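You operate a simulated robot arm through the tools that you are given. There is no shell and no other tool. Be economical: measure what you need, move in short steps, check, and stop when the job is done.

Carry out the task below with a simulated robot arm. There is one attempt and no reset: what you move stays moved.

TASK
Stack the cocoa pod from the fridge-side worktop on top of the decaf pod. Then put the butter pat on top of the clear glass jar on the fridge-side worktop.
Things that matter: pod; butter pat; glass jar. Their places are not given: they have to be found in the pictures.

It is judged by the outcome, as a careful person would: the job done as asked, and still so three seconds after it is handed in. It fails if anything else is knocked over, pushed out of place, dropped, spilled or broken.

THE ROBOT
A 6-joint arm with a two-finger parallel gripper, fixed in place. Base frame: the origin is at the foot of the arm, x ahead of it, y to its left, z up; the work surface is at about z = 0. Lengths are in m, angles in rad, forces in N, time in s.
With the tool pointing down near the work surface it reaches from about 0.14 to 0.58 m from the base axis. Its first joint turns from -1.152 to 1.152 rad. Payload 2.1 kg.
Tool frame: the origin (TCP) lies between the finger pads and is the grasp point; the fingertips stand 0.03 m ahead of it; z points along the fingers, y is the line along which they close. The gripper opens to 0.094 m. The fingers are 0.028 m wide and 0.01 m thick; the gripper's body (0.05 by 0.096 m) begins 0.055 m behind the TCP.
Orientation is told as [roll, pitch, yaw] about the base's x, y, z axes, in that order, counted from this pose: with the fingers straight down and closing along the base's y, the tool's x points along the base's -x, its y along +y and its z along -z.

THE INTERFACE
- The arm moves only by the tool apply_moves. Its argument "commands" is a list that holds one entry, the list of rows, each a list of 7 numbers: the shift along the tool's x, y, z in m, then the turn, a rotation vector about the tool's x, y, z in rad, then the gripper command, from -1 (shut) to 1 (fully open), values between in proportion. In form: [[[tx, ty, tz, ax, ay, az, hand], ...]]. A call has 1 to 20 rows; each row shifts and turns the commanded pose from where the row before left it, along the tool's axes as they then stand. A row lasts 0.2 s, in which the tool goes at most 0.05 m and 0.15 rad; a call with a longer step from one row to the next is refused whole, and so is a gripper value outside its range. A pose out of reach is approached as far as the arm can. The call stops where the force on the tool passes 40 N (or 10 N more than at its start, if that is more) or the arm is blocked; 0.2 s more then pass. The fingers move at their own pace (about 0.072 m/s each) and stop on an object; they squeeze with about 33 N. The grip force told is the motor's: it shows also when the fingers shut on nothing. Time passes only in rows, and 0.2 s behind the last, so rows that do not move let the fingers close. It gives the time, the measured TCP pose, the force on the tool (base axes), the opening and the grip force at its end, in the units of the frame above (readings bear some noise).
- Cameras (640 x 400 px; columns grow to the right, rows downward): "scene" is fixed at [0.0396, -0.3617, 0.4828]; the picture's right is [0.89, -0.45, 0.00], its down [-0.26, -0.51, -0.82] and it looks along [0.37, 0.73, -0.57] (base axes); focal length 268 px, centre (320, 200). "wrist" rides on the gripper at [-0.037, 0, -0.058] in the tool frame; the picture's right is [0.00, -1.00, 0.00], its down [0.97, 0.00, -0.24] and it looks along [0.24, 0.00, 0.97] (tool axes); focal length 218 px, centre (320, 200).
- get_image(camera): a new picture of that camera. No time passes.
- point_at(camera, pixels): for up to 12 pixels [column, row] of the newest picture of that camera ("zoom" is the newest enlarged one), the place [x, y, z] in the base frame of the surface seen there, good to about 0.002 m. No time passes.
- zoom(camera, box): a new picture of the part [left, top, right, bottom] of that camera's present view, enlarged. No time passes.
- finish_job(): hands the job in; it is judged then, once.

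Work in short steps. Measure before you move; look again where a grasp or a placing could have gone wrong, and mend it. You have 80 turns and 54 pictures in all, the two below and enlarged ones among them. Open the gripper and draw the arm clear of the work before you hand the job in, unless the task says otherwise; then end with one line.

The tools are called after "Request:" by a JSON object that holds its "name" and its "arguments". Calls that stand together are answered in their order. apply_moves: Moves the arm, as the interface text tells. Its arguments: {"type":"object","properties":{"commands":{"type":"array"}},"required":["commands"]} The other tools are called the same way: get_image (camera) takes a picture; point_at (camera, pixels) gives the place of the surface under pixels of a picture; zoom (camera, box) takes an enlarged picture of a part of a camera's view; finish_job () hands the job in.

At the start:

```text
t: 0.0
position: [0.3327, 0.0631, 0.3409]
ee_rot: [-0.001, -0.002, 0.0]
ft_force: [0.6, 0.0, -0.6]
finger_gap: 0.0939
grasp_force: 0.1
```

scene: 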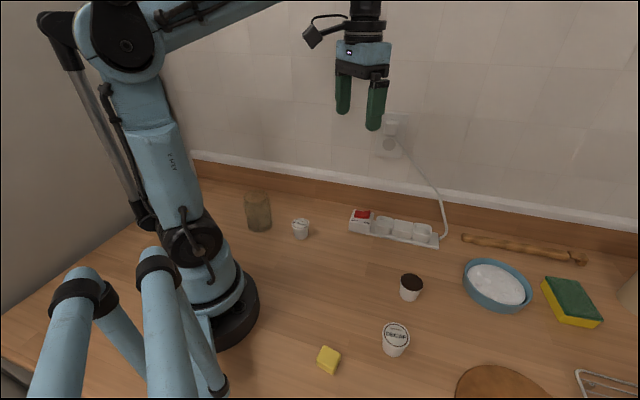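
wrist: 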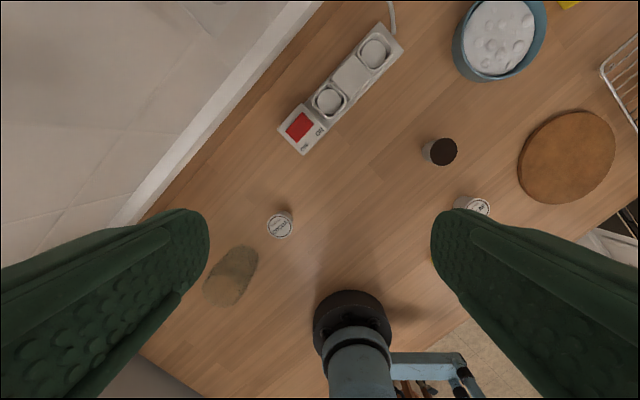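

I see three pods, at about (300,229), (410,287) and (395,338), the jar at (258,211) and the butter at (328,360). I'll zoom in to read the labels.

Request:
{"name": "zoom", "arguments": {"camera": "scene", "box": [230, 180, 330, 245]}}

Request:
{"name": "zoom", "arguments": {"camera": "scene", "box": [300, 260, 440, 380]}}

Request:
{"name": "zoom", "arguments": {"camera": "wrist", "box": [200, 190, 320, 310]}}

Request:
{"name": "point_at", "arguments": {"camera": "scene", "pixels": [[258, 195], [258, 228], [300, 221], [301, 237], [411, 280], [409, 298], [396, 331], [393, 353], [329, 352], [326, 370], [320, 300], [400, 260]]}}

```text
6.15 times, centred on (280, 212) of scene
```

zoom: 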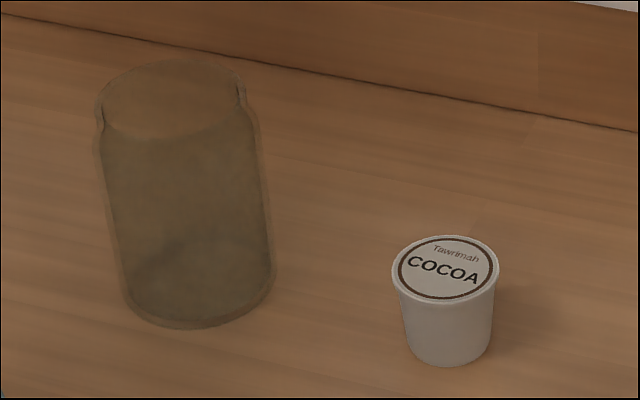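

```text
3.33 times, centred on (370, 320) of scene
```

zoom: 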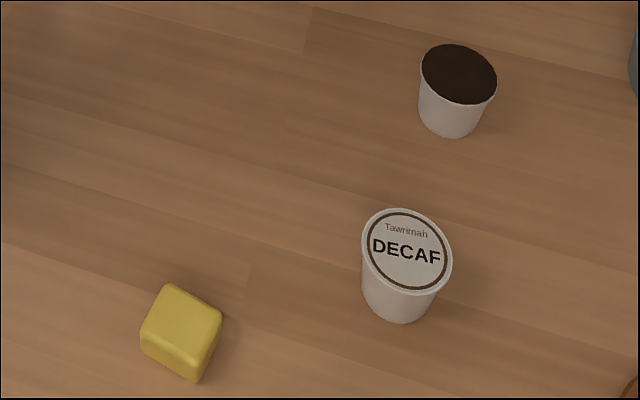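

```text
3.33 times, centred on (260, 250) of wrist
```

zoom: 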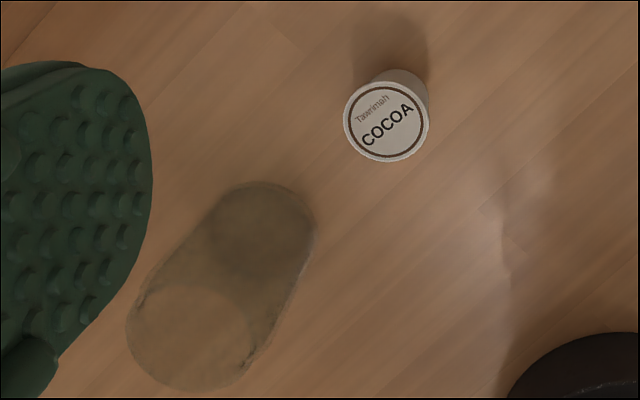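

```text
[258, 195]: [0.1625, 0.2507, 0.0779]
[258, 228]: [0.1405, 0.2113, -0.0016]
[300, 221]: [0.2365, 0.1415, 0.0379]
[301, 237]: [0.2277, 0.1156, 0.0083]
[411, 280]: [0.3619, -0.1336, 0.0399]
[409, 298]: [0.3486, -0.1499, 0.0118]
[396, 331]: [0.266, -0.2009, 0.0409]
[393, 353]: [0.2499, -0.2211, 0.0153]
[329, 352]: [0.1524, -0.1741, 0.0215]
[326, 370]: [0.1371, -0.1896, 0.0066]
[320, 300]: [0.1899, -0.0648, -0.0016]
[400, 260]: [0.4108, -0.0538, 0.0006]
```

The cocoa pod is the one beside the jar, and decaf is at about (0.266,-0.20). Next I'll probe the jar's top and the pod rims in the wrist zoom.

Request:
{"name": "point_at", "arguments": {"camera": "zoom", "pixels": [[190, 335], [150, 320], [235, 350], [200, 300], [180, 375], [130, 330], [386, 122], [346, 122], [427, 122], [386, 84], [386, 160], [260, 240]]}}

Request:
{"name": "zoom", "arguments": {"camera": "scene", "box": [240, 185, 280, 235]}}

```text
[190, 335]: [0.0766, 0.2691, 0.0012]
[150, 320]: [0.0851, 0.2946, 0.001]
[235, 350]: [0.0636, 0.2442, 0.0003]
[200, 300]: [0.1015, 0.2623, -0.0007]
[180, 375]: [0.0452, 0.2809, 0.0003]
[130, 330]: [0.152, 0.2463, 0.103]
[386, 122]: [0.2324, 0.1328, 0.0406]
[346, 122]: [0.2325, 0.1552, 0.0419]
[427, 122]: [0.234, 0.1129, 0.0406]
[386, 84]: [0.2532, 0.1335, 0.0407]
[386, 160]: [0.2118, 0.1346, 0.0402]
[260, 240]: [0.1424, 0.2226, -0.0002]
```

```text
8.00 times, centred on (260, 210) of scene
```

zoom: 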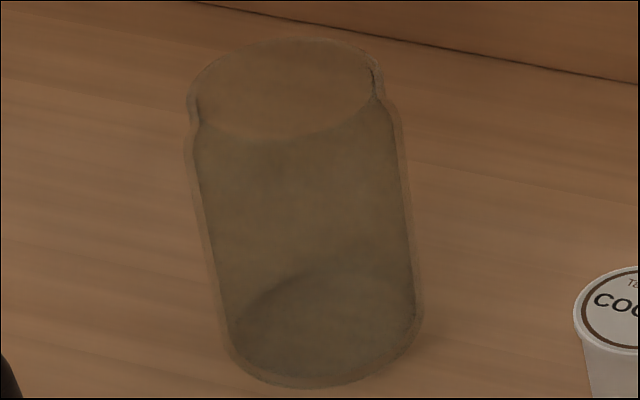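

The jar's top isn't resolved because depth goes through the glass, so I'll take a closer look. I'm moving to a spot high above the cocoa pod, from where the jar is visible too.

Request:
{"name": "apply_moves", "arguments": {"commands": [[[0.02, 0.014, 0.03, 0, 0, 0, 1], [0.02, 0.014, 0.03, 0, 0, 0, 1], [0.02, 0.014, 0.03, 0, 0, 0, 1], [0.02, 0.014, 0.03, 0, 0, 0, 1], [0.02, 0.014, 0.03, 0, 0, 0, 1], [0, 0, 0, 0, 0, 0, 1]]]}}

Request:
{"name": "get_image", "arguments": {"camera": "wrist"}}

```text
t: 1.4
position: [0.2326, 0.1362, 0.1914]
ee_rot: [0.0, 0.001, -0.003]
ft_force: [0.1, 0.7, 0.0]
finger_gap: 0.0939
grasp_force: 0.1
```

```text
47 pictures are left
```

wrist: 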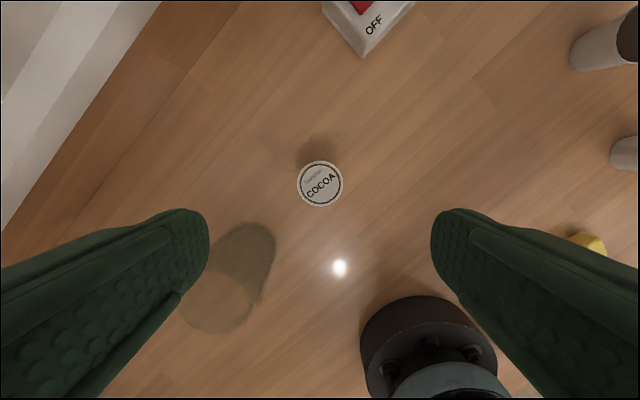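

The cocoa is centred under the gripper at (320,184). I'll measure it and zoom on the jar.

Request:
{"name": "point_at", "arguments": {"camera": "wrist", "pixels": [[320, 184], [299, 184], [341, 184], [320, 163], [320, 205]]}}

Request:
{"name": "zoom", "arguments": {"camera": "wrist", "box": [170, 210, 290, 340]}}

```text
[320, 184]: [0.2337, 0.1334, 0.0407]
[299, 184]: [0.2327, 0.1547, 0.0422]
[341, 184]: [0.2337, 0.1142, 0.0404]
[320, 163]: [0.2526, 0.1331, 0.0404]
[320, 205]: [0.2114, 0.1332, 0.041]
```

```text
3.08 times, centred on (230, 275) of wrist
```

zoom: 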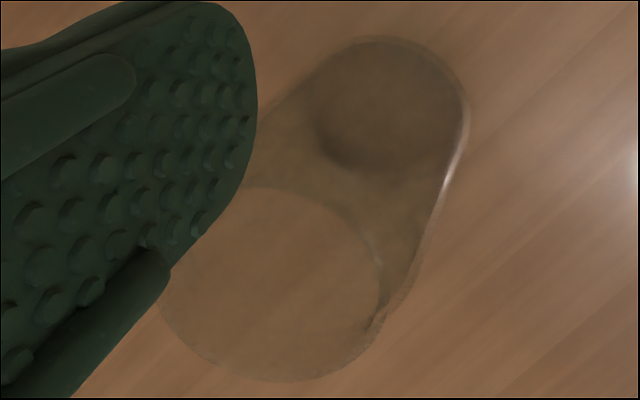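

The pod is at (0.2325,0.134), so I'll shift -2 mm in y and descend to z≈0.037.

Request:
{"name": "apply_moves", "arguments": {"commands": [[[0, -0.002, 0.03, 0, 0, 0, 1], [0, 0, 0.03, 0, 0, 0, 1], [0, 0, 0.03, 0, 0, 0, 1], [0, 0, 0.03, 0, 0, 0, 1], [0, 0, 0.02, 0, 0, 0, 1], [0, 0, 0.013, 0, 0, 0, 1], [0, 0, 0, 0, 0, 0, 1]]]}}

Request:
{"name": "get_image", "arguments": {"camera": "scene"}}

```text
t: 3.0
position: [0.232, 0.1326, 0.037]
ee_rot: [0.0, 0.002, -0.001]
ft_force: [-0.4, -0.5, 0.3]
finger_gap: 0.0941
grasp_force: 0.1
```

```text
45 pictures are left
```

scene: 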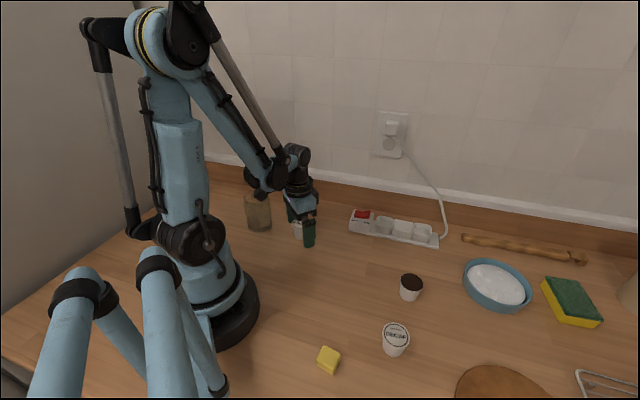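

The fingers straddle the pod, so I'll close on it and lift slightly.

Request:
{"name": "apply_moves", "arguments": {"commands": [[[0, 0, 0, 0, 0, 0, -0.25], [0, 0, 0, 0, 0, 0, -0.25], [0, 0, 0, 0, 0, 0, -0.25], [0, 0, 0, 0, 0, 0, -0.25], [0, 0, -0.01, 0, 0, 0, -0.25], [0, 0, -0.02, 0, 0, 0, -0.25], [0, 0, -0.03, 0, 0, 0, -0.25], [0, 0, -0.03, 0, 0, 0, -0.25]]]}}

Request:
{"name": "get_image", "arguments": {"camera": "wrist"}}

```text
t: 4.8
position: [0.2326, 0.1327, 0.1265]
ee_rot: [-0.001, -0.001, 0.0]
ft_force: [-0.4, -0.1, -0.2]
finger_gap: 0.042
grasp_force: 32.5
```

```text
44 pictures are left
```

wrist: 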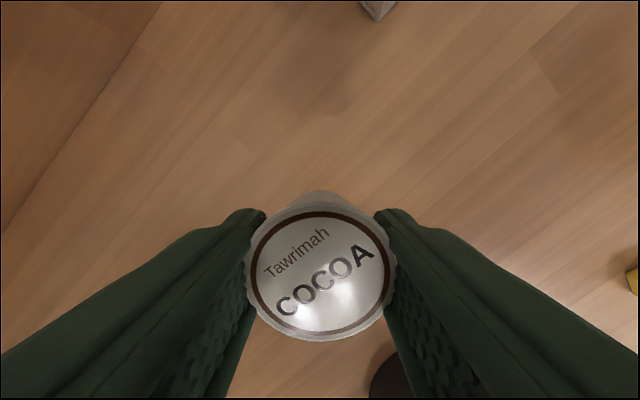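

The pod is held. I'll measure how it sits in the hand (rim left, right, top and bottom), and the decaf top from the scene.

Request:
{"name": "point_at", "arguments": {"camera": "wrist", "pixels": [[256, 268], [384, 268], [320, 270], [320, 207], [320, 337]]}}

Request:
{"name": "zoom", "arguments": {"camera": "scene", "box": [365, 310, 425, 365]}}

```text
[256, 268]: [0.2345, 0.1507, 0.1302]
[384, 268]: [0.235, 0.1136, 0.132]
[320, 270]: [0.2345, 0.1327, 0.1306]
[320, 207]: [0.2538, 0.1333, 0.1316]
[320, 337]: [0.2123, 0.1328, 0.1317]
```

```text
7.27 times, centred on (395, 338) of scene
```

zoom: 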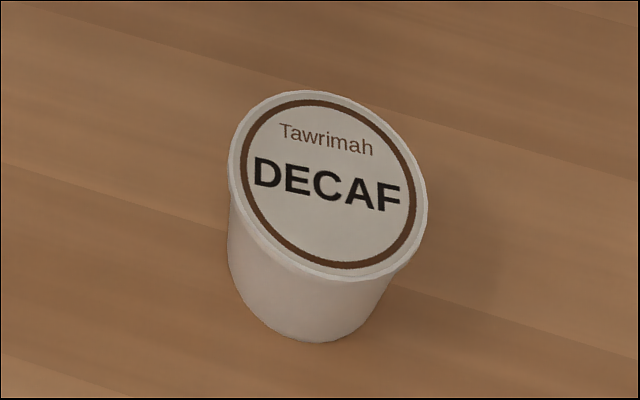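

Request:
{"name": "point_at", "arguments": {"camera": "zoom", "pixels": [[328, 186], [234, 165], [423, 213], [306, 96], [350, 275]]}}

```text
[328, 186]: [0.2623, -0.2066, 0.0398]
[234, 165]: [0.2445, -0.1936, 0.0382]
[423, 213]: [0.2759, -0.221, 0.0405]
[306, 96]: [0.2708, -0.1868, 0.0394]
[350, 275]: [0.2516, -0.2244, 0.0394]
```

Cocoa sits level and centred in the hand, and decaf's centre is ≈(0.262,-0.206), top 0.040. I'll lift, carry it over at z≈0.19, then look.

Request:
{"name": "apply_moves", "arguments": {"commands": [[[0, 0, -0.03, 0, 0, 0, -0.25], [0, 0, -0.033, 0, 0, 0, -0.25], [-0.003, -0.034, 0, 0, 0, 0, -0.25], [-0.003, -0.034, 0, 0, 0, 0, -0.25], [-0.003, -0.034, 0, 0, 0, 0, -0.25], [-0.003, -0.034, 0, 0, 0, 0, -0.25], [-0.003, -0.034, 0, 0, 0, 0, -0.25], [-0.003, -0.034, 0, 0, 0, 0, -0.25], [-0.003, -0.034, 0, 0, 0, 0, -0.25], [-0.003, -0.034, 0, 0, 0, 0, -0.25], [-0.003, -0.034, 0, 0, 0, 0, -0.25], [-0.003, -0.034, 0, 0, 0, 0, -0.25], [0, 0, 0, 0, 0, 0, -0.25]]]}}

Request:
{"name": "get_image", "arguments": {"camera": "wrist"}}

Request:
{"name": "get_image", "arguments": {"camera": "scene"}}

```text
t: 7.6
position: [0.2607, -0.2083, 0.1896]
ee_rot: [0.0, 0.001, 0.001]
ft_force: [0.0, 0.0, -0.8]
finger_gap: 0.0423
grasp_force: 32.6
```

```text
42 pictures are left
```

wrist: 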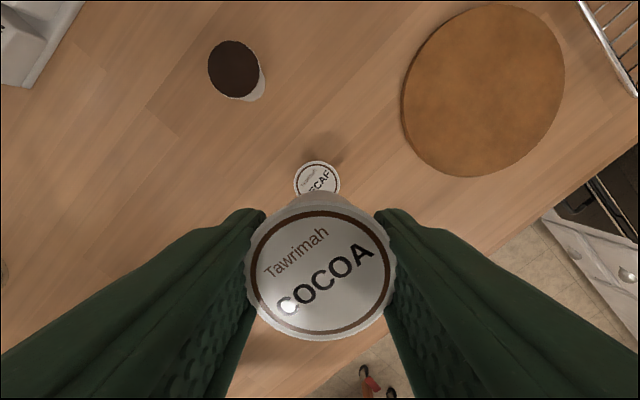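

```text
41 pictures are left
```

scene: 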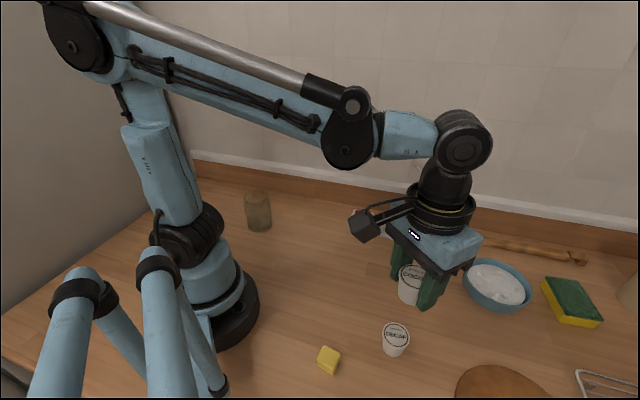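

In the wrist view the decaf spans columns 293–341, slightly left of centre. I'll measure its rim.

Request:
{"name": "point_at", "arguments": {"camera": "wrist", "pixels": [[317, 162], [294, 182], [339, 182], [317, 182], [317, 172]]}}

Request:
{"name": "zoom", "arguments": {"camera": "wrist", "box": [280, 150, 360, 200]}}

```text
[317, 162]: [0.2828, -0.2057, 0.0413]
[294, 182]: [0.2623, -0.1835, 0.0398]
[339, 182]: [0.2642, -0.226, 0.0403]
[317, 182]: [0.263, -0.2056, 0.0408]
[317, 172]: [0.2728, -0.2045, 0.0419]
```

```text
8.00 times, centred on (320, 175) of wrist
```

zoom: 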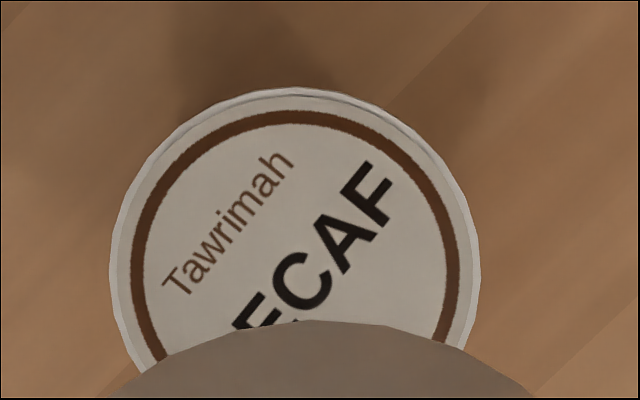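

Decaf's centre is ≈(0.262,-0.205). I'll shift +3 mm in y and descend to z≈0.086 to check.

Request:
{"name": "apply_moves", "arguments": {"commands": [[[0, 0.003, 0, 0, 0, 0, -0.25], [0, 0, 0.03, 0, 0, 0, -0.25], [0, 0, 0.03, 0, 0, 0, -0.25], [0, 0, 0.03, 0, 0, 0, -0.25], [0, 0, 0.014, 0, 0, 0, -0.25], [0, 0, 0, 0, 0, 0, -0.25], [0, 0, 0, 0, 0, 0, -0.25]]]}}

Request:
{"name": "zoom", "arguments": {"camera": "scene", "box": [340, 270, 450, 370]}}

Request:
{"name": "get_image", "arguments": {"camera": "wrist"}}

```text
t: 9.2
position: [0.2627, -0.2057, 0.0867]
ee_rot: [0.001, 0.0, 0.0]
ft_force: [-0.3, -0.1, -0.5]
finger_gap: 0.0423
grasp_force: 32.7
```

```text
4.00 times, centred on (395, 320) of scene
```

zoom: 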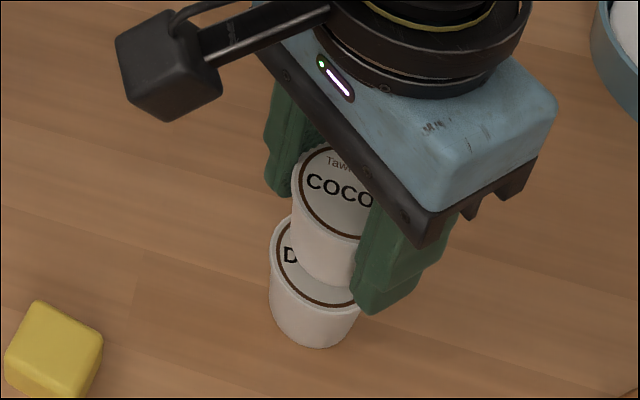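

```text
38 pictures are left
```

wrist: 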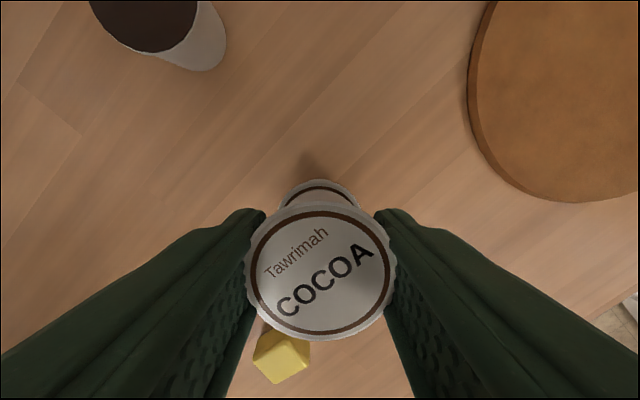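

Request:
{"name": "point_at", "arguments": {"camera": "wrist", "pixels": [[320, 182], [285, 200], [356, 200], [320, 187]]}}

```text
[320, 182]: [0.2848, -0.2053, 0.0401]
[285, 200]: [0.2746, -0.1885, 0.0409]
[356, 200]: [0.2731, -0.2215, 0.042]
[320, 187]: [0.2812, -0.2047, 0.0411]
```

Aligned within about 1 mm. I'll lower slowly to contact.

Request:
{"name": "apply_moves", "arguments": {"commands": [[[0, 0, 0.004, 0, 0, 0, -0.25], [0, 0, 0.002, 0, 0, 0, -0.25], [0, 0, 0.002, 0, 0, 0, -0.25], [0, 0, 0.001, 0, 0, 0, -0.25], [0, 0, 0, 0, 0, 0, -0.25]]]}}

```text
t: 10.4
position: [0.2639, -0.205, 0.0781]
ee_rot: [-0.001, 0.001, -0.001]
ft_force: [0.3, 0.9, -0.1]
finger_gap: 0.0419
grasp_force: 33.3
```

Request:
{"name": "apply_moves", "arguments": {"commands": [[[0, 0, 0.001, 0, 0, 0, -0.25], [0, 0, 0, 0, 0, 0, -0.25]]]}}

Request:
{"name": "zoom", "arguments": {"camera": "scene", "box": [370, 295, 430, 355]}}

```text
t: 11.0
position: [0.2643, -0.2057, 0.0766]
ee_rot: [0.001, 0.001, 0.002]
ft_force: [0.3, -0.2, 6.5]
finger_gap: 0.0421
grasp_force: 33.0
```

```text
6.67 times, centred on (400, 325) of scene
```

zoom: 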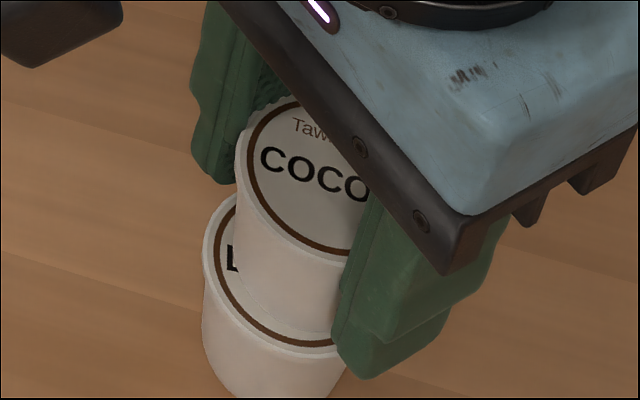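

Contact is made, with force z at 6.5 N. I'll open gently, then rise.

Request:
{"name": "apply_moves", "arguments": {"commands": [[[0, 0, 0, 0, 0, 0, 0.0], [0, 0, 0, 0, 0, 0, 0.2], [0, 0, 0, 0, 0, 0, 0.5], [0, 0, 0, 0, 0, 0, 0.5], [0, 0, -0.01, 0, 0, 0, 0.5], [0, 0, -0.03, 0, 0, 0, 0.5], [0, 0, -0.04, 0, 0, 0, 0.5], [0, 0, -0.04, 0, 0, 0, 0.5]]]}}

Request:
{"name": "get_image", "arguments": {"camera": "scene"}}

Request:
{"name": "get_image", "arguments": {"camera": "wrist"}}

```text
t: 12.8
position: [0.2606, -0.2039, 0.1972]
ee_rot: [-0.001, 0.001, 0.001]
ft_force: [0.8, 0.2, -0.5]
finger_gap: 0.0704
grasp_force: 0.1
```

```text
36 pictures are left
```

scene: 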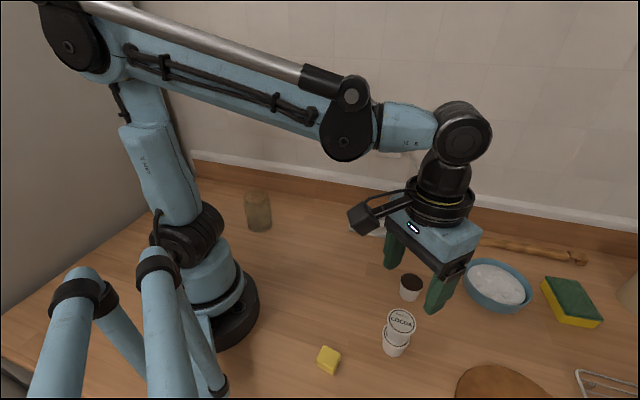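

```text
35 pictures are left
```

wrist: 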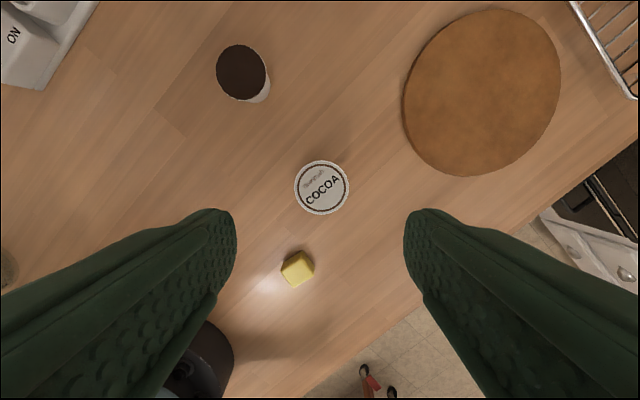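

The stack stands well. Now I'll measure the butter closely.

Request:
{"name": "zoom", "arguments": {"camera": "wrist", "box": [270, 240, 330, 300]}}

Request:
{"name": "zoom", "arguments": {"camera": "scene", "box": [308, 335, 350, 385]}}

```text
6.67 times, centred on (300, 270) of wrist
```

zoom: 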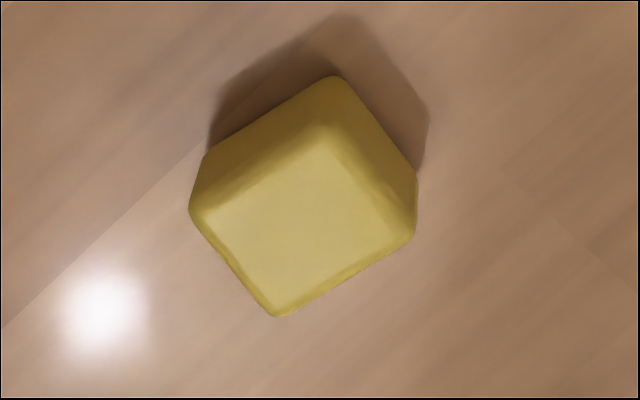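

```text
8.00 times, centred on (329, 360) of scene
```

zoom: 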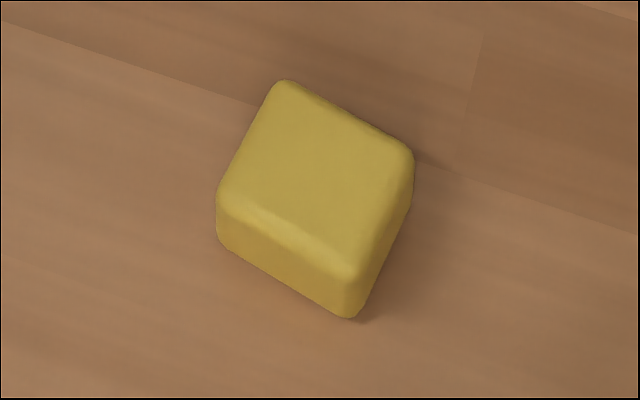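

Request:
{"name": "point_at", "arguments": {"camera": "zoom", "pixels": [[285, 90], [402, 158], [350, 265], [228, 190], [315, 175], [218, 240], [350, 315], [255, 140], [375, 215], [345, 122], [290, 228]]}}

```text
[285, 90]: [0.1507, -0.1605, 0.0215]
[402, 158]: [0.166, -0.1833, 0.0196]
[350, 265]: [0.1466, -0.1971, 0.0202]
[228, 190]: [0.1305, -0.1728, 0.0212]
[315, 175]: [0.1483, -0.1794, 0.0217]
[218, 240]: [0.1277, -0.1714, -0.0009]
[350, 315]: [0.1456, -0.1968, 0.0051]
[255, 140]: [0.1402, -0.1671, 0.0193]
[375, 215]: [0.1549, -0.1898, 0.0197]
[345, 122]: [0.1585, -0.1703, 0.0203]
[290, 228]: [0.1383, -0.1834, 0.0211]
```

The butter is centred at ≈(0.148,-0.178), 21 mm high, with its long side (~30 mm) at 123° in the base frame. I'll move above it and yaw +0.585 so the fingers close along the long side.

Request:
{"name": "apply_moves", "arguments": {"commands": [[[0.03, 0.007, 0, 0, 0, 0, 0.5], [0.03, 0.007, 0, 0, 0, 0, 0.5], [0.03, 0.007, 0, 0, 0, 0, 0.5], [0.022, 0.005, 0, 0, 0, 0, 0.5], [0, 0, 0.02, 0, 0, -0.146, 0.5], [0, 0, 0.02, 0, 0, -0.146, 0.5], [0, 0, 0.02, 0, 0, -0.146, 0.5], [0, 0, 0.02, 0, 0, -0.146, 0.5], [0, 0, 0, 0, 0, 0, 0.5], [0, 0, 0, 0, 0, 0, 0.5]]]}}

Request:
{"name": "get_image", "arguments": {"camera": "wrist"}}

Request:
{"name": "get_image", "arguments": {"camera": "scene"}}

```text
t: 15.0
position: [0.1515, -0.1783, 0.1157]
ee_rot: [0.001, 0.0, 0.585]
ft_force: [0.2, 0.3, 1.0]
finger_gap: 0.0708
grasp_force: 0.0
```

```text
32 pictures are left
```

wrist: 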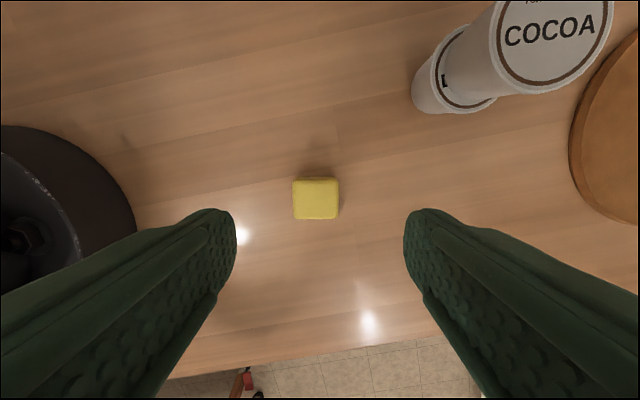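

```text
31 pictures are left
```

scene: 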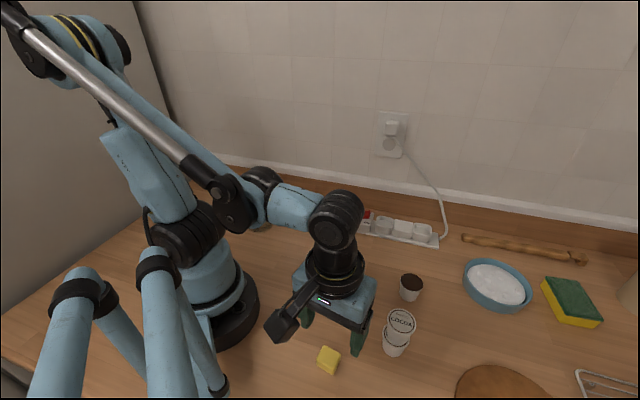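

Request:
{"name": "point_at", "arguments": {"camera": "wrist", "pixels": [[295, 201], [336, 200], [316, 186], [316, 216], [316, 201]]}}

```text
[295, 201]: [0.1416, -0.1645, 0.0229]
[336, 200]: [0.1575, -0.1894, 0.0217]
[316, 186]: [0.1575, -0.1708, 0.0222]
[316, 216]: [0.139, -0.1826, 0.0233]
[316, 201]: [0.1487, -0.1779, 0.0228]
```

The butter's centre is (0.149,-0.177). I'll make a small correction and descend to z≈0.034.

Request:
{"name": "apply_moves", "arguments": {"commands": [[[0.001, 0.002, 0.02, 0, 0, 0, 0.5], [0, 0, 0.025, 0, 0, 0, 0.5], [0, 0, 0.02, 0, 0, 0, 0.5], [0, 0, 0.012, 0, 0, 0, 0.5], [0, 0, 0.004, 0, 0, 0, 0.5], [0, 0, 0, 0, 0, 0, 0.5]]]}}

Request:
{"name": "get_image", "arguments": {"camera": "wrist"}}

```text
t: 16.4
position: [0.1502, -0.1783, 0.0358]
ee_rot: [0.0, -0.001, 0.584]
ft_force: [0.2, -0.1, -0.6]
finger_gap: 0.0707
grasp_force: 0.1
```

```text
30 pictures are left
```

wrist: 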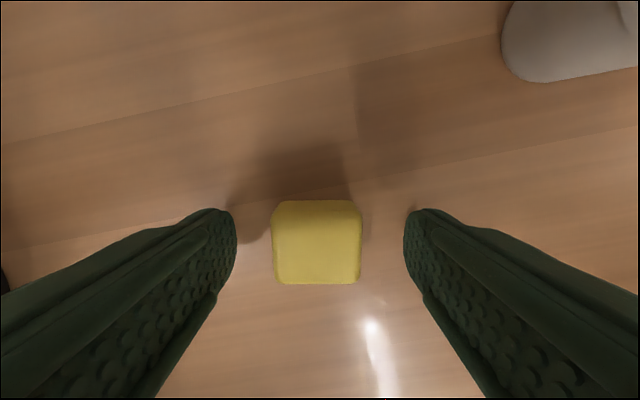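

Centred between the fingers. I'll go 2 mm lower, close, and lift.

Request:
{"name": "apply_moves", "arguments": {"commands": [[[0, 0, 0.002, 0, 0, 0, 0.2], [0, 0, 0, 0, 0, 0, -0.2], [0, 0, 0, 0, 0, 0, -0.45], [0, 0, 0, 0, 0, 0, -0.45], [0, 0, 0, 0, 0, 0, -0.45], [0, 0, -0.01, 0, 0, 0, -0.45], [0, 0, -0.03, 0, 0, 0, -0.45], [0, 0, -0.04, 0, 0, 0, -0.45]]]}}

Request:
{"name": "get_image", "arguments": {"camera": "wrist"}}

```text
t: 18.2
position: [0.148, -0.1767, 0.1137]
ee_rot: [-0.001, 0.0, 0.585]
ft_force: [-0.2, 0.6, 0.0]
finger_gap: 0.0325
grasp_force: 32.8
```

```text
29 pictures are left
```

wrist: 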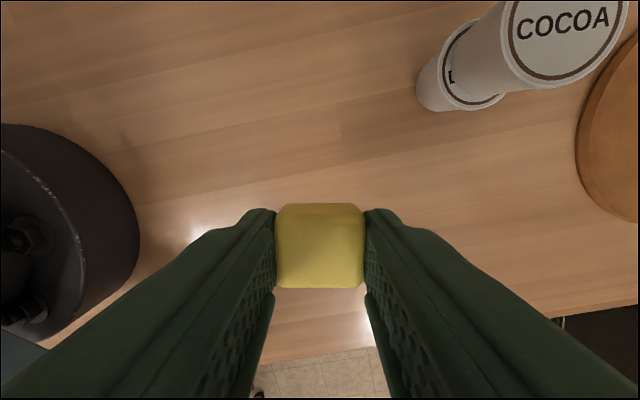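

The butter is held firmly with a 32.5 mm gap. I'll lift to z≈0.24, turn the yaw back to 0, and carry it around to near the jar for inspection.

Request:
{"name": "apply_moves", "arguments": {"commands": [[[0, 0, -0.03, 0, 0, 0.146, -0.45], [0, 0, -0.035, 0, 0, 0.146, -0.45], [0, 0, -0.035, 0, 0, 0.146, -0.45], [0, 0, -0.03, 0, 0, 0.146, -0.45], [-0.02, 0.035, 0, 0, 0, 0, -0.45], [-0.02, 0.035, 0, 0, 0, 0, -0.45], [-0.02, 0.035, 0, 0, 0, 0, -0.45], [-0.02, 0.035, 0, 0, 0, 0, -0.45], [-0.02, 0.035, 0, 0, 0, 0, -0.45], [0.006, 0.035, 0, 0, 0, 0, -0.45], [0.006, 0.035, 0, 0, 0, 0, -0.45], [0.006, 0.035, 0, 0, 0, 0, -0.45], [0.006, 0.035, 0, 0, 0, 0, -0.45], [0, 0, 0, 0, 0, 0, -0.45], [0, 0, 0, 0, 0, 0, -0.45]]]}}

Request:
{"name": "get_image", "arguments": {"camera": "wrist"}}

Request:
{"name": "get_image", "arguments": {"camera": "scene"}}

```text
t: 21.4
position: [0.2261, 0.14, 0.2436]
ee_rot: [0.0, 0.0, 0.0]
ft_force: [0.8, -0.3, -1.1]
finger_gap: 0.0325
grasp_force: 32.6
```

```text
28 pictures are left
```

wrist: 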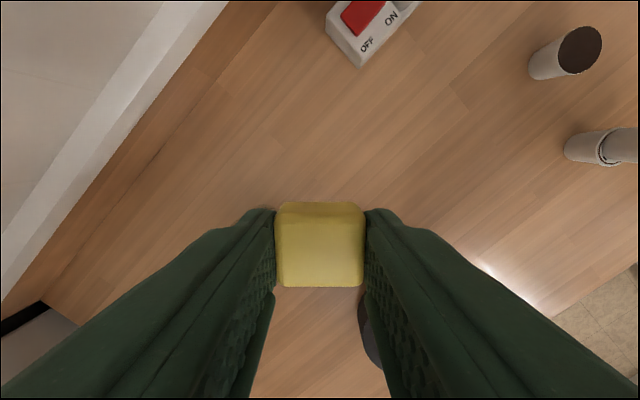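

```text
27 pictures are left
```

scene: 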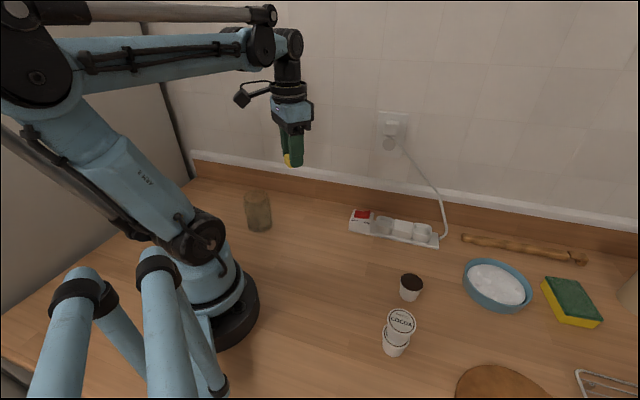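

The jar is hidden behind the left finger. I'll yaw +1.0 so the fingers close parallel to the wall, then shift so the jar lies up-image, radially outward.

Request:
{"name": "apply_moves", "arguments": {"commands": [[[0, 0, 0, 0, 0, -0.143, -0.45], [0, 0, 0, 0, 0, -0.143, -0.45], [0, 0, 0, 0, 0, -0.143, -0.45], [0, 0, 0, 0, 0, -0.143, -0.45], [0, 0, 0, 0, 0, -0.143, -0.45], [0, 0, 0, 0, 0, -0.143, -0.45], [0, 0, 0, 0, 0, -0.142, -0.45], [0.01, 0.028, 0, 0, 0, 0, -0.45], [0.01, 0.028, 0, 0, 0, 0, -0.45], [0.01, 0.028, 0, 0, 0, 0, -0.45], [0.01, 0.028, 0, 0, 0, 0, -0.45], [0, 0, 0, 0, 0, 0, -0.45], [0, 0, 0, 0, 0, 0, -0.45]]]}}

Request:
{"name": "get_image", "arguments": {"camera": "wrist"}}

```text
t: 24.2
position: [0.1089, 0.1631, 0.245]
ee_rot: [0.0, 0.0, 0.999]
ft_force: [0.1, 0.0, 0.0]
finger_gap: 0.0327
grasp_force: 32.4
```

```text
26 pictures are left
```

wrist: 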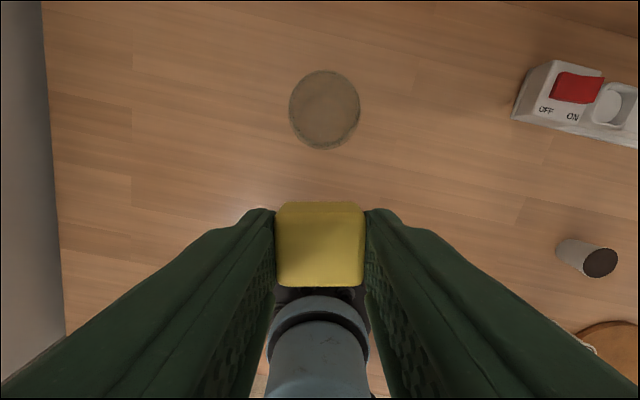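

Now the jar is seen directly from above at (325,110). I'll zoom in.

Request:
{"name": "zoom", "arguments": {"camera": "wrist", "box": [280, 65, 370, 155]}}

```text
4.44 times, centred on (325, 110) of wrist
```

zoom: 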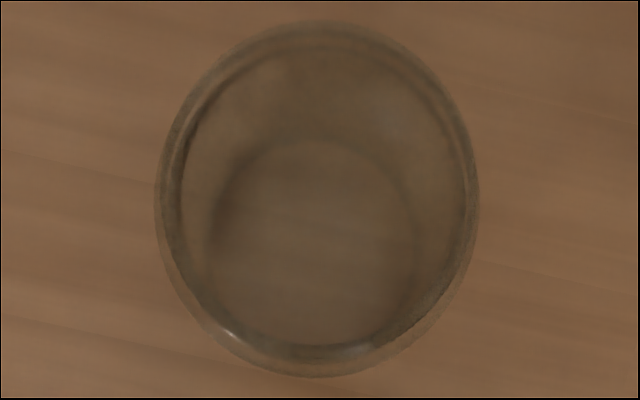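

Request:
{"name": "point_at", "arguments": {"camera": "zoom", "pixels": [[320, 190], [320, 240], [320, 100], [162, 200], [172, 200], [474, 200], [466, 200], [320, 345], [320, 356], [320, 25], [320, 40], [230, 200]]}}

Request:
{"name": "point_at", "arguments": {"camera": "wrist", "pixels": [[320, 245], [280, 245], [360, 245], [320, 208], [320, 283]]}}

```text
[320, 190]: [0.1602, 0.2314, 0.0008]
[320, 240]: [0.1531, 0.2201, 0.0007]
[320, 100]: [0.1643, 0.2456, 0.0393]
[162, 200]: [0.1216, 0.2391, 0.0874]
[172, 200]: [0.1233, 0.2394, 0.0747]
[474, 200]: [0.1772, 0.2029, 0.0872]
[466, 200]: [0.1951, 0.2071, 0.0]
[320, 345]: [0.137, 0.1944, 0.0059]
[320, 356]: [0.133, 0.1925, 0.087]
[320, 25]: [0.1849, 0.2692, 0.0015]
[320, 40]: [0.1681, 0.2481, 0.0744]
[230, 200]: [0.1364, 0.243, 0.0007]
```

```text
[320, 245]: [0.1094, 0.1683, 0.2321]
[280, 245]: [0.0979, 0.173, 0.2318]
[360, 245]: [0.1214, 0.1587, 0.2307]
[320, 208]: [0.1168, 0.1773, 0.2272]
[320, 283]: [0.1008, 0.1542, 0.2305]
```

The jar is about 66 mm wide and may be open or lidded, which isn't clear yet. I'll go lower beside it for a closer view: TCP at r≈0.20 with the jar's near wall at r≈0.24, so it stays clear.

Request:
{"name": "apply_moves", "arguments": {"commands": [[[0.005, 0, 0.03, 0, 0, 0, -0.45], [0.005, 0, 0.03, 0, 0, 0, -0.45], [0, 0, 0.02, 0, 0, 0, -0.45], [0, 0, 0, 0, 0, 0, -0.45]]]}}

Request:
{"name": "get_image", "arguments": {"camera": "wrist"}}

Request:
{"name": "zoom", "arguments": {"camera": "scene", "box": [240, 185, 280, 210]}}

```text
t: 25.2
position: [0.1028, 0.1567, 0.1649]
ee_rot: [0.0, 0.0, 1.001]
ft_force: [-0.5, 0.0, -0.8]
finger_gap: 0.0328
grasp_force: 32.6
```

```text
24 pictures are left
```

wrist: 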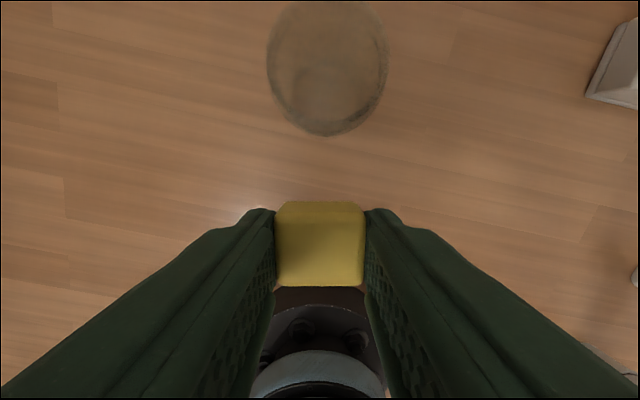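

```text
16.00 times, centred on (260, 198) of scene
```

zoom: 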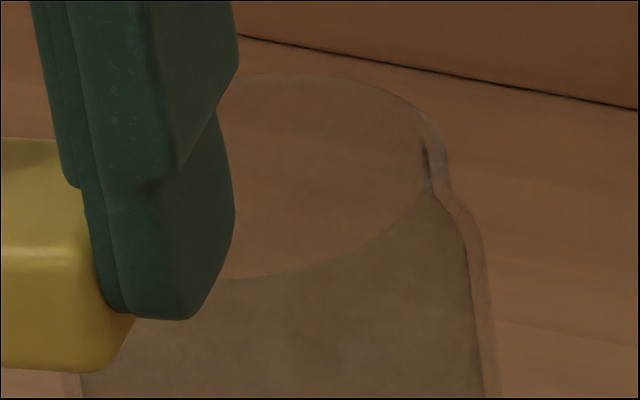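

Request:
{"name": "zoom", "arguments": {"camera": "wrist", "box": [250, 0, 400, 140]}}

```text
2.86 times, centred on (325, 70) of wrist
```

zoom: 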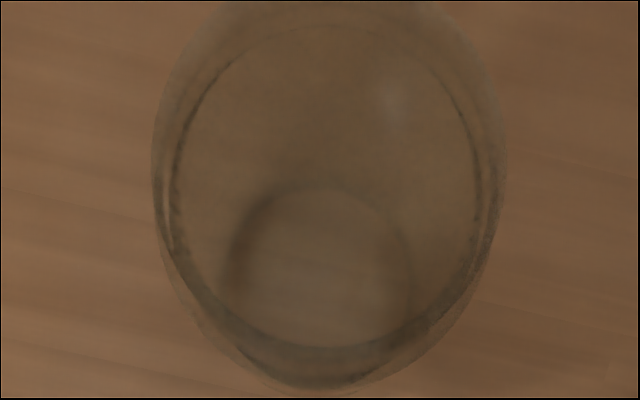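

Request:
{"name": "point_at", "arguments": {"camera": "zoom", "pixels": [[320, 385], [300, 370], [330, 360], [320, 350], [160, 200], [170, 230], [495, 170], [485, 220], [395, 100], [320, 28], [470, 140], [205, 100]]}}

```text
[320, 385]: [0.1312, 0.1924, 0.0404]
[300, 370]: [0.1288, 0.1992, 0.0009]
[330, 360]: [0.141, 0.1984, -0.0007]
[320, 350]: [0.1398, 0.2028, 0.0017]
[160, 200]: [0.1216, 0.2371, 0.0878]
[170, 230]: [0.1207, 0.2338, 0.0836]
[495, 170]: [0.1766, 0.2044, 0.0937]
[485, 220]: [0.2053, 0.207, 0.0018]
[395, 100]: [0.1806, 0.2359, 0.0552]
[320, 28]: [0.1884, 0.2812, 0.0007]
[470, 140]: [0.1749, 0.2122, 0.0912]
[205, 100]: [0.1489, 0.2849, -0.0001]
```

Jar axis ≈(0.149,0.2205), outer radius 33 mm, top ≈0.10. The pictures don't settle whether it's open or closed. I'll raise, centre the butter above the jar, and check alignment before feeling for the top.

Request:
{"name": "apply_moves", "arguments": {"commands": [[[0, 0, -0.02, 0, 0, 0, -0.45], [0, 0, -0.02, 0, 0, 0, -0.45], [-0.02, -0.001, 0, 0, 0, 0, -0.45], [-0.02, -0.001, 0, 0, 0, 0, -0.45], [-0.02, -0.001, 0, 0, 0, 0, -0.45], [-0.016, -0.001, 0, 0, 0, 0, -0.45], [0, 0, 0, 0, 0, 0, -0.45], [0, 0, 0, 0, 0, 0, -0.45]]]}}

Request:
{"name": "get_image", "arguments": {"camera": "wrist"}}

Request:
{"name": "zoom", "arguments": {"camera": "scene", "box": [220, 145, 300, 235]}}

```text
t: 27.0
position: [0.15, 0.2179, 0.2033]
ee_rot: [0.0, 0.0, 1.0]
ft_force: [0.8, 0.4, 0.3]
finger_gap: 0.0327
grasp_force: 32.7
```

```text
21 pictures are left
```

wrist: 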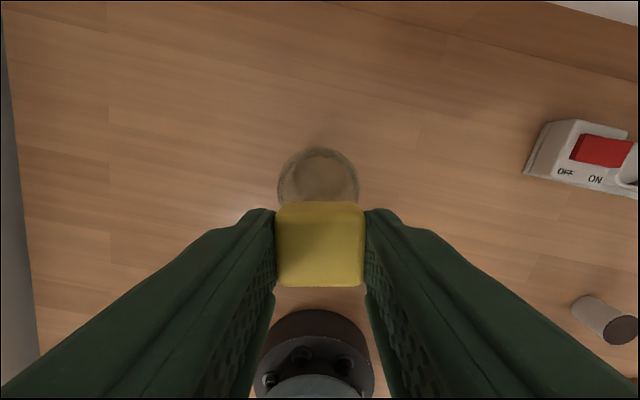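

```text
4.44 times, centred on (260, 190) of scene
```

zoom: 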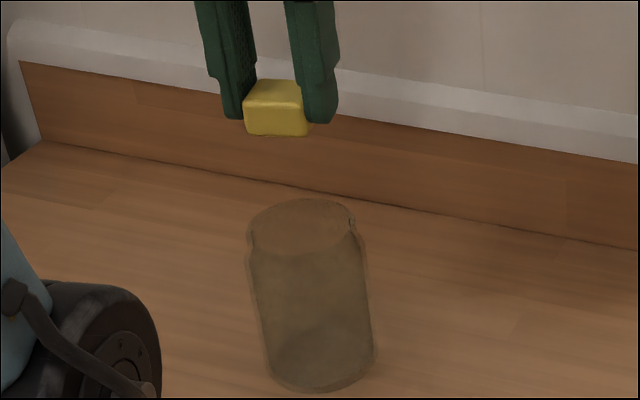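

Request:
{"name": "zoom", "arguments": {"camera": "wrist", "box": [270, 140, 370, 205]}}

Request:
{"name": "point_at", "arguments": {"camera": "wrist", "pixels": [[279, 185], [281, 185], [284, 185], [357, 185], [355, 185], [318, 150], [318, 152], [318, 155], [318, 175], [300, 190], [320, 205], [320, 283]]}}

```text
6.15 times, centred on (320, 172) of wrist
```

zoom: 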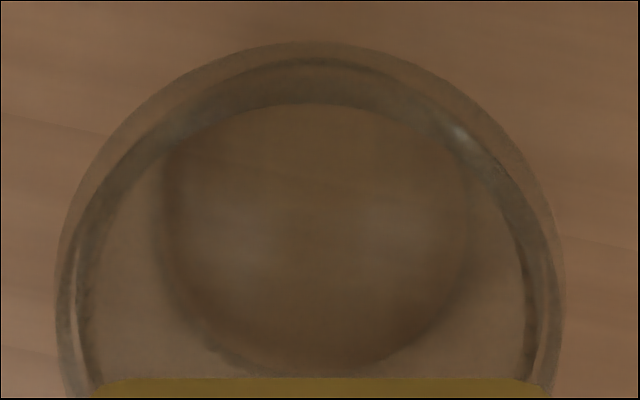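

```text
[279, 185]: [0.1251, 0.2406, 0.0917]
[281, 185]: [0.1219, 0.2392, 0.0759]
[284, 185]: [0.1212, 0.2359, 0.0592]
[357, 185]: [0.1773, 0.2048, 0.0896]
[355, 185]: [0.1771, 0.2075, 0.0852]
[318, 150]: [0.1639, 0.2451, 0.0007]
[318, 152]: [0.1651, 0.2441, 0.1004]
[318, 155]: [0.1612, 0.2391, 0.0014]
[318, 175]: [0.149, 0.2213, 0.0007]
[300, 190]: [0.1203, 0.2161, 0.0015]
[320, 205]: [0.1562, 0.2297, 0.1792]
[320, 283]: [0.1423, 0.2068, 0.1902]
```

The rim's far edge reads z=0.100, and alignment is good. I'll descend to z≈0.142, just above expected contact at ≈0.135.

Request:
{"name": "apply_moves", "arguments": {"commands": [[[0, 0, 0.03, 0, 0, 0, -0.45], [0, 0, 0.02, 0, 0, 0, -0.45], [0, 0, 0.01, 0, 0, 0, -0.45], [0, 0, 0.002, 0, 0, 0, -0.45], [0, 0, 0, 0, 0, 0, -0.45], [0, 0, 0, 0, 0, 0, -0.45]]]}}

Request:
{"name": "zoom", "arguments": {"camera": "scene", "box": [230, 165, 290, 215]}}

```text
t: 28.4
position: [0.1497, 0.2175, 0.1428]
ee_rot: [0.0, -0.002, 0.999]
ft_force: [-0.6, -0.7, -0.7]
finger_gap: 0.0328
grasp_force: 32.9
```

```text
8.00 times, centred on (260, 190) of scene
```

zoom: 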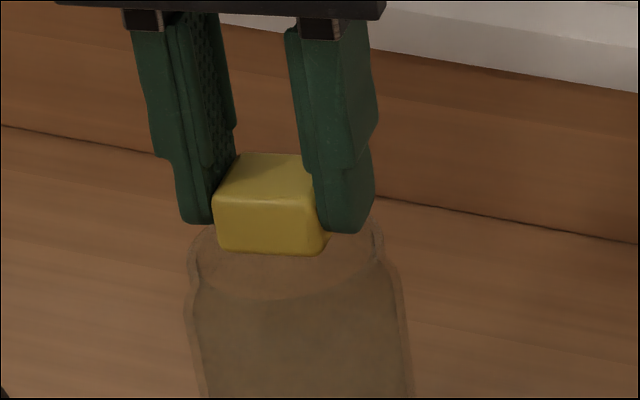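

Request:
{"name": "apply_moves", "arguments": {"commands": [[[0, 0, 0.002, 0, 0, 0, -0.45], [0, 0, 0.002, 0, 0, 0, -0.45], [0, 0, 0.001, 0, 0, 0, -0.45], [0, 0, 0, 0, 0, 0, -0.45]]]}}

```text
t: 29.4
position: [0.1481, 0.2173, 0.138]
ee_rot: [0.001, 0.0, 1.001]
ft_force: [0.6, 0.3, -0.1]
finger_gap: 0.0326
grasp_force: 32.9
```

Request:
{"name": "apply_moves", "arguments": {"commands": [[[0, 0, 0.001, 0, 0, 0, -0.45], [0, 0, 0.001, 0, 0, 0, -0.45], [0, 0, 0, 0, 0, 0, -0.45]]]}}

```text
t: 30.2
position: [0.1484, 0.2185, 0.1361]
ee_rot: [-0.001, 0.001, 1.001]
ft_force: [-0.3, 0.8, 0.4]
finger_gap: 0.0325
grasp_force: 32.9
```

Request:
{"name": "apply_moves", "arguments": {"commands": [[[0, 0, 0.001, 0, 0, 0, -0.45], [0, 0, 0, 0, 0, 0, -0.45]]]}}

```text
t: 30.8
position: [0.1483, 0.2155, 0.1345]
ee_rot: [-0.001, 0.001, 1.001]
ft_force: [-1.2, 1.0, 5.6]
finger_gap: 0.0327
grasp_force: 32.7
```

Contact of 5.6 N came at exactly the height expected for the butter's underside on a closed top (0.1005); fingertips on an open rim would have touched ~4 mm lower. I'll look before letting go.

Request:
{"name": "zoom", "arguments": {"camera": "scene", "box": [230, 165, 290, 215]}}

Request:
{"name": "get_image", "arguments": {"camera": "wrist"}}

```text
8.00 times, centred on (260, 190) of scene
```

zoom: 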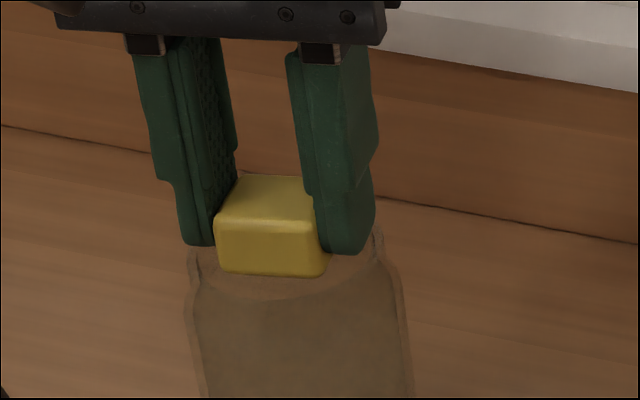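

```text
16 pictures are left
```

wrist: 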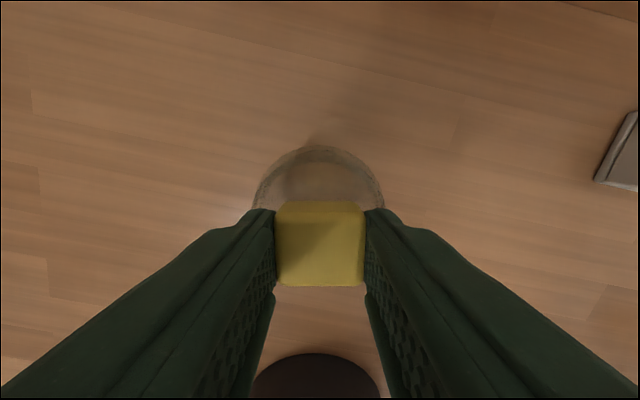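

The butter sits inside the rim outline, within ~3 mm of centre. I'll release slowly, then look before rising.

Request:
{"name": "apply_moves", "arguments": {"commands": [[[0, 0, 0, 0, 0, 0, -0.3], [0, 0, 0, 0, 0, 0, -0.15], [0, 0, 0, 0, 0, 0, 0.0], [0, 0, 0, 0, 0, 0, 0.1], [0, 0, 0, 0, 0, 0, 0.1]]]}}

Request:
{"name": "zoom", "arguments": {"camera": "scene", "box": [230, 165, 290, 215]}}

```text
t: 32.0
position: [0.1485, 0.2163, 0.1345]
ee_rot: [-0.001, -0.001, 1.001]
ft_force: [0.6, 0.7, -0.5]
finger_gap: 0.0517
grasp_force: 0.1
```

```text
8.00 times, centred on (260, 190) of scene
```

zoom: 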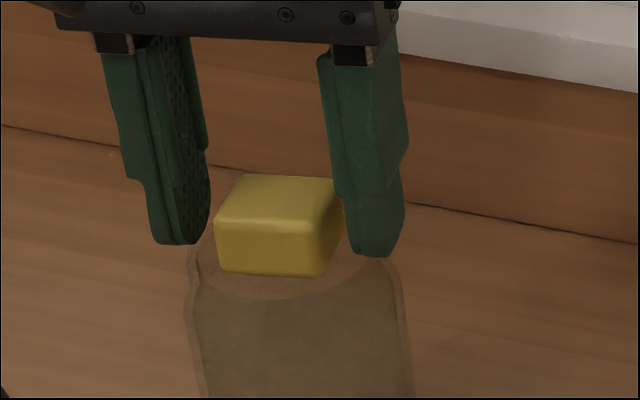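

The butter rests on the jar's closed top. I'll rise straight up and draw clear.

Request:
{"name": "apply_moves", "arguments": {"commands": [[[0, 0, -0.01, 0, 0, 0, 0.1], [0, 0, -0.03, 0, 0, 0, 0.1], [0, 0, -0.04, 0, 0, 0, 0.1], [0, 0, -0.04, 0, 0, 0, 0.3], [0, -0.03, -0.02, 0, 0, 0, 0.5], [0, -0.04, 0, 0, 0, 0, 0.5], [0, -0.04, 0, 0, 0, 0, 0.5], [0, -0.04, 0, 0, 0, 0, 0.5], [0, 0, 0, 0, 0, 0, 0.5], [0, 0, 0, 0, 0, 0, 0.5]]]}}

Request:
{"name": "get_image", "arguments": {"camera": "scene"}}

Request:
{"name": "zoom", "arguments": {"camera": "scene", "box": [220, 175, 300, 240]}}

```text
t: 34.2
position: [0.2777, 0.1349, 0.2733]
ee_rot: [-0.001, -0.002, 0.999]
ft_force: [-0.5, -0.6, 0.3]
finger_gap: 0.0705
grasp_force: 0.0
```

```text
14 pictures are left
```

scene: 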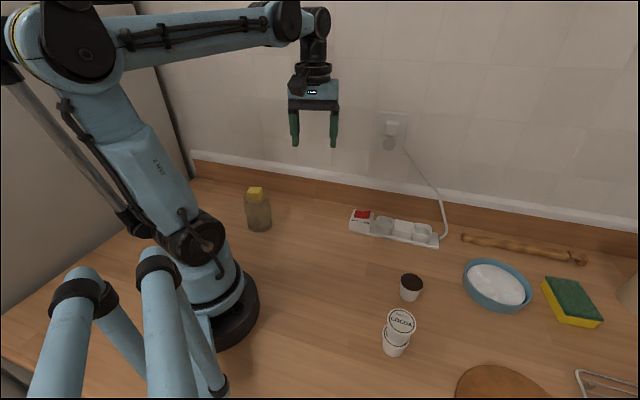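

```text
6.15 times, centred on (260, 208) of scene
```

zoom: 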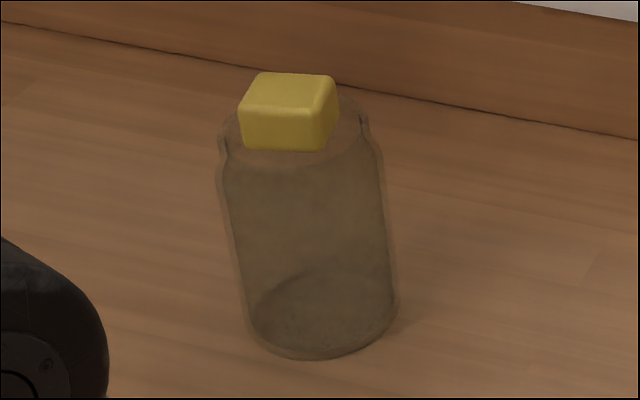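

The pods are stacked, the butter is steady on the jar, and the arm is clear, so I'm handing the job in.

Request:
{"name": "finish_job", "arguments": {}}

```text
The job is handed in.
```

The cocoa pod is stacked on the decaf pod and the butter pat is on top of the glass jar. The last picture, taken before I handed the job in, showed both steady and nothing else moved.
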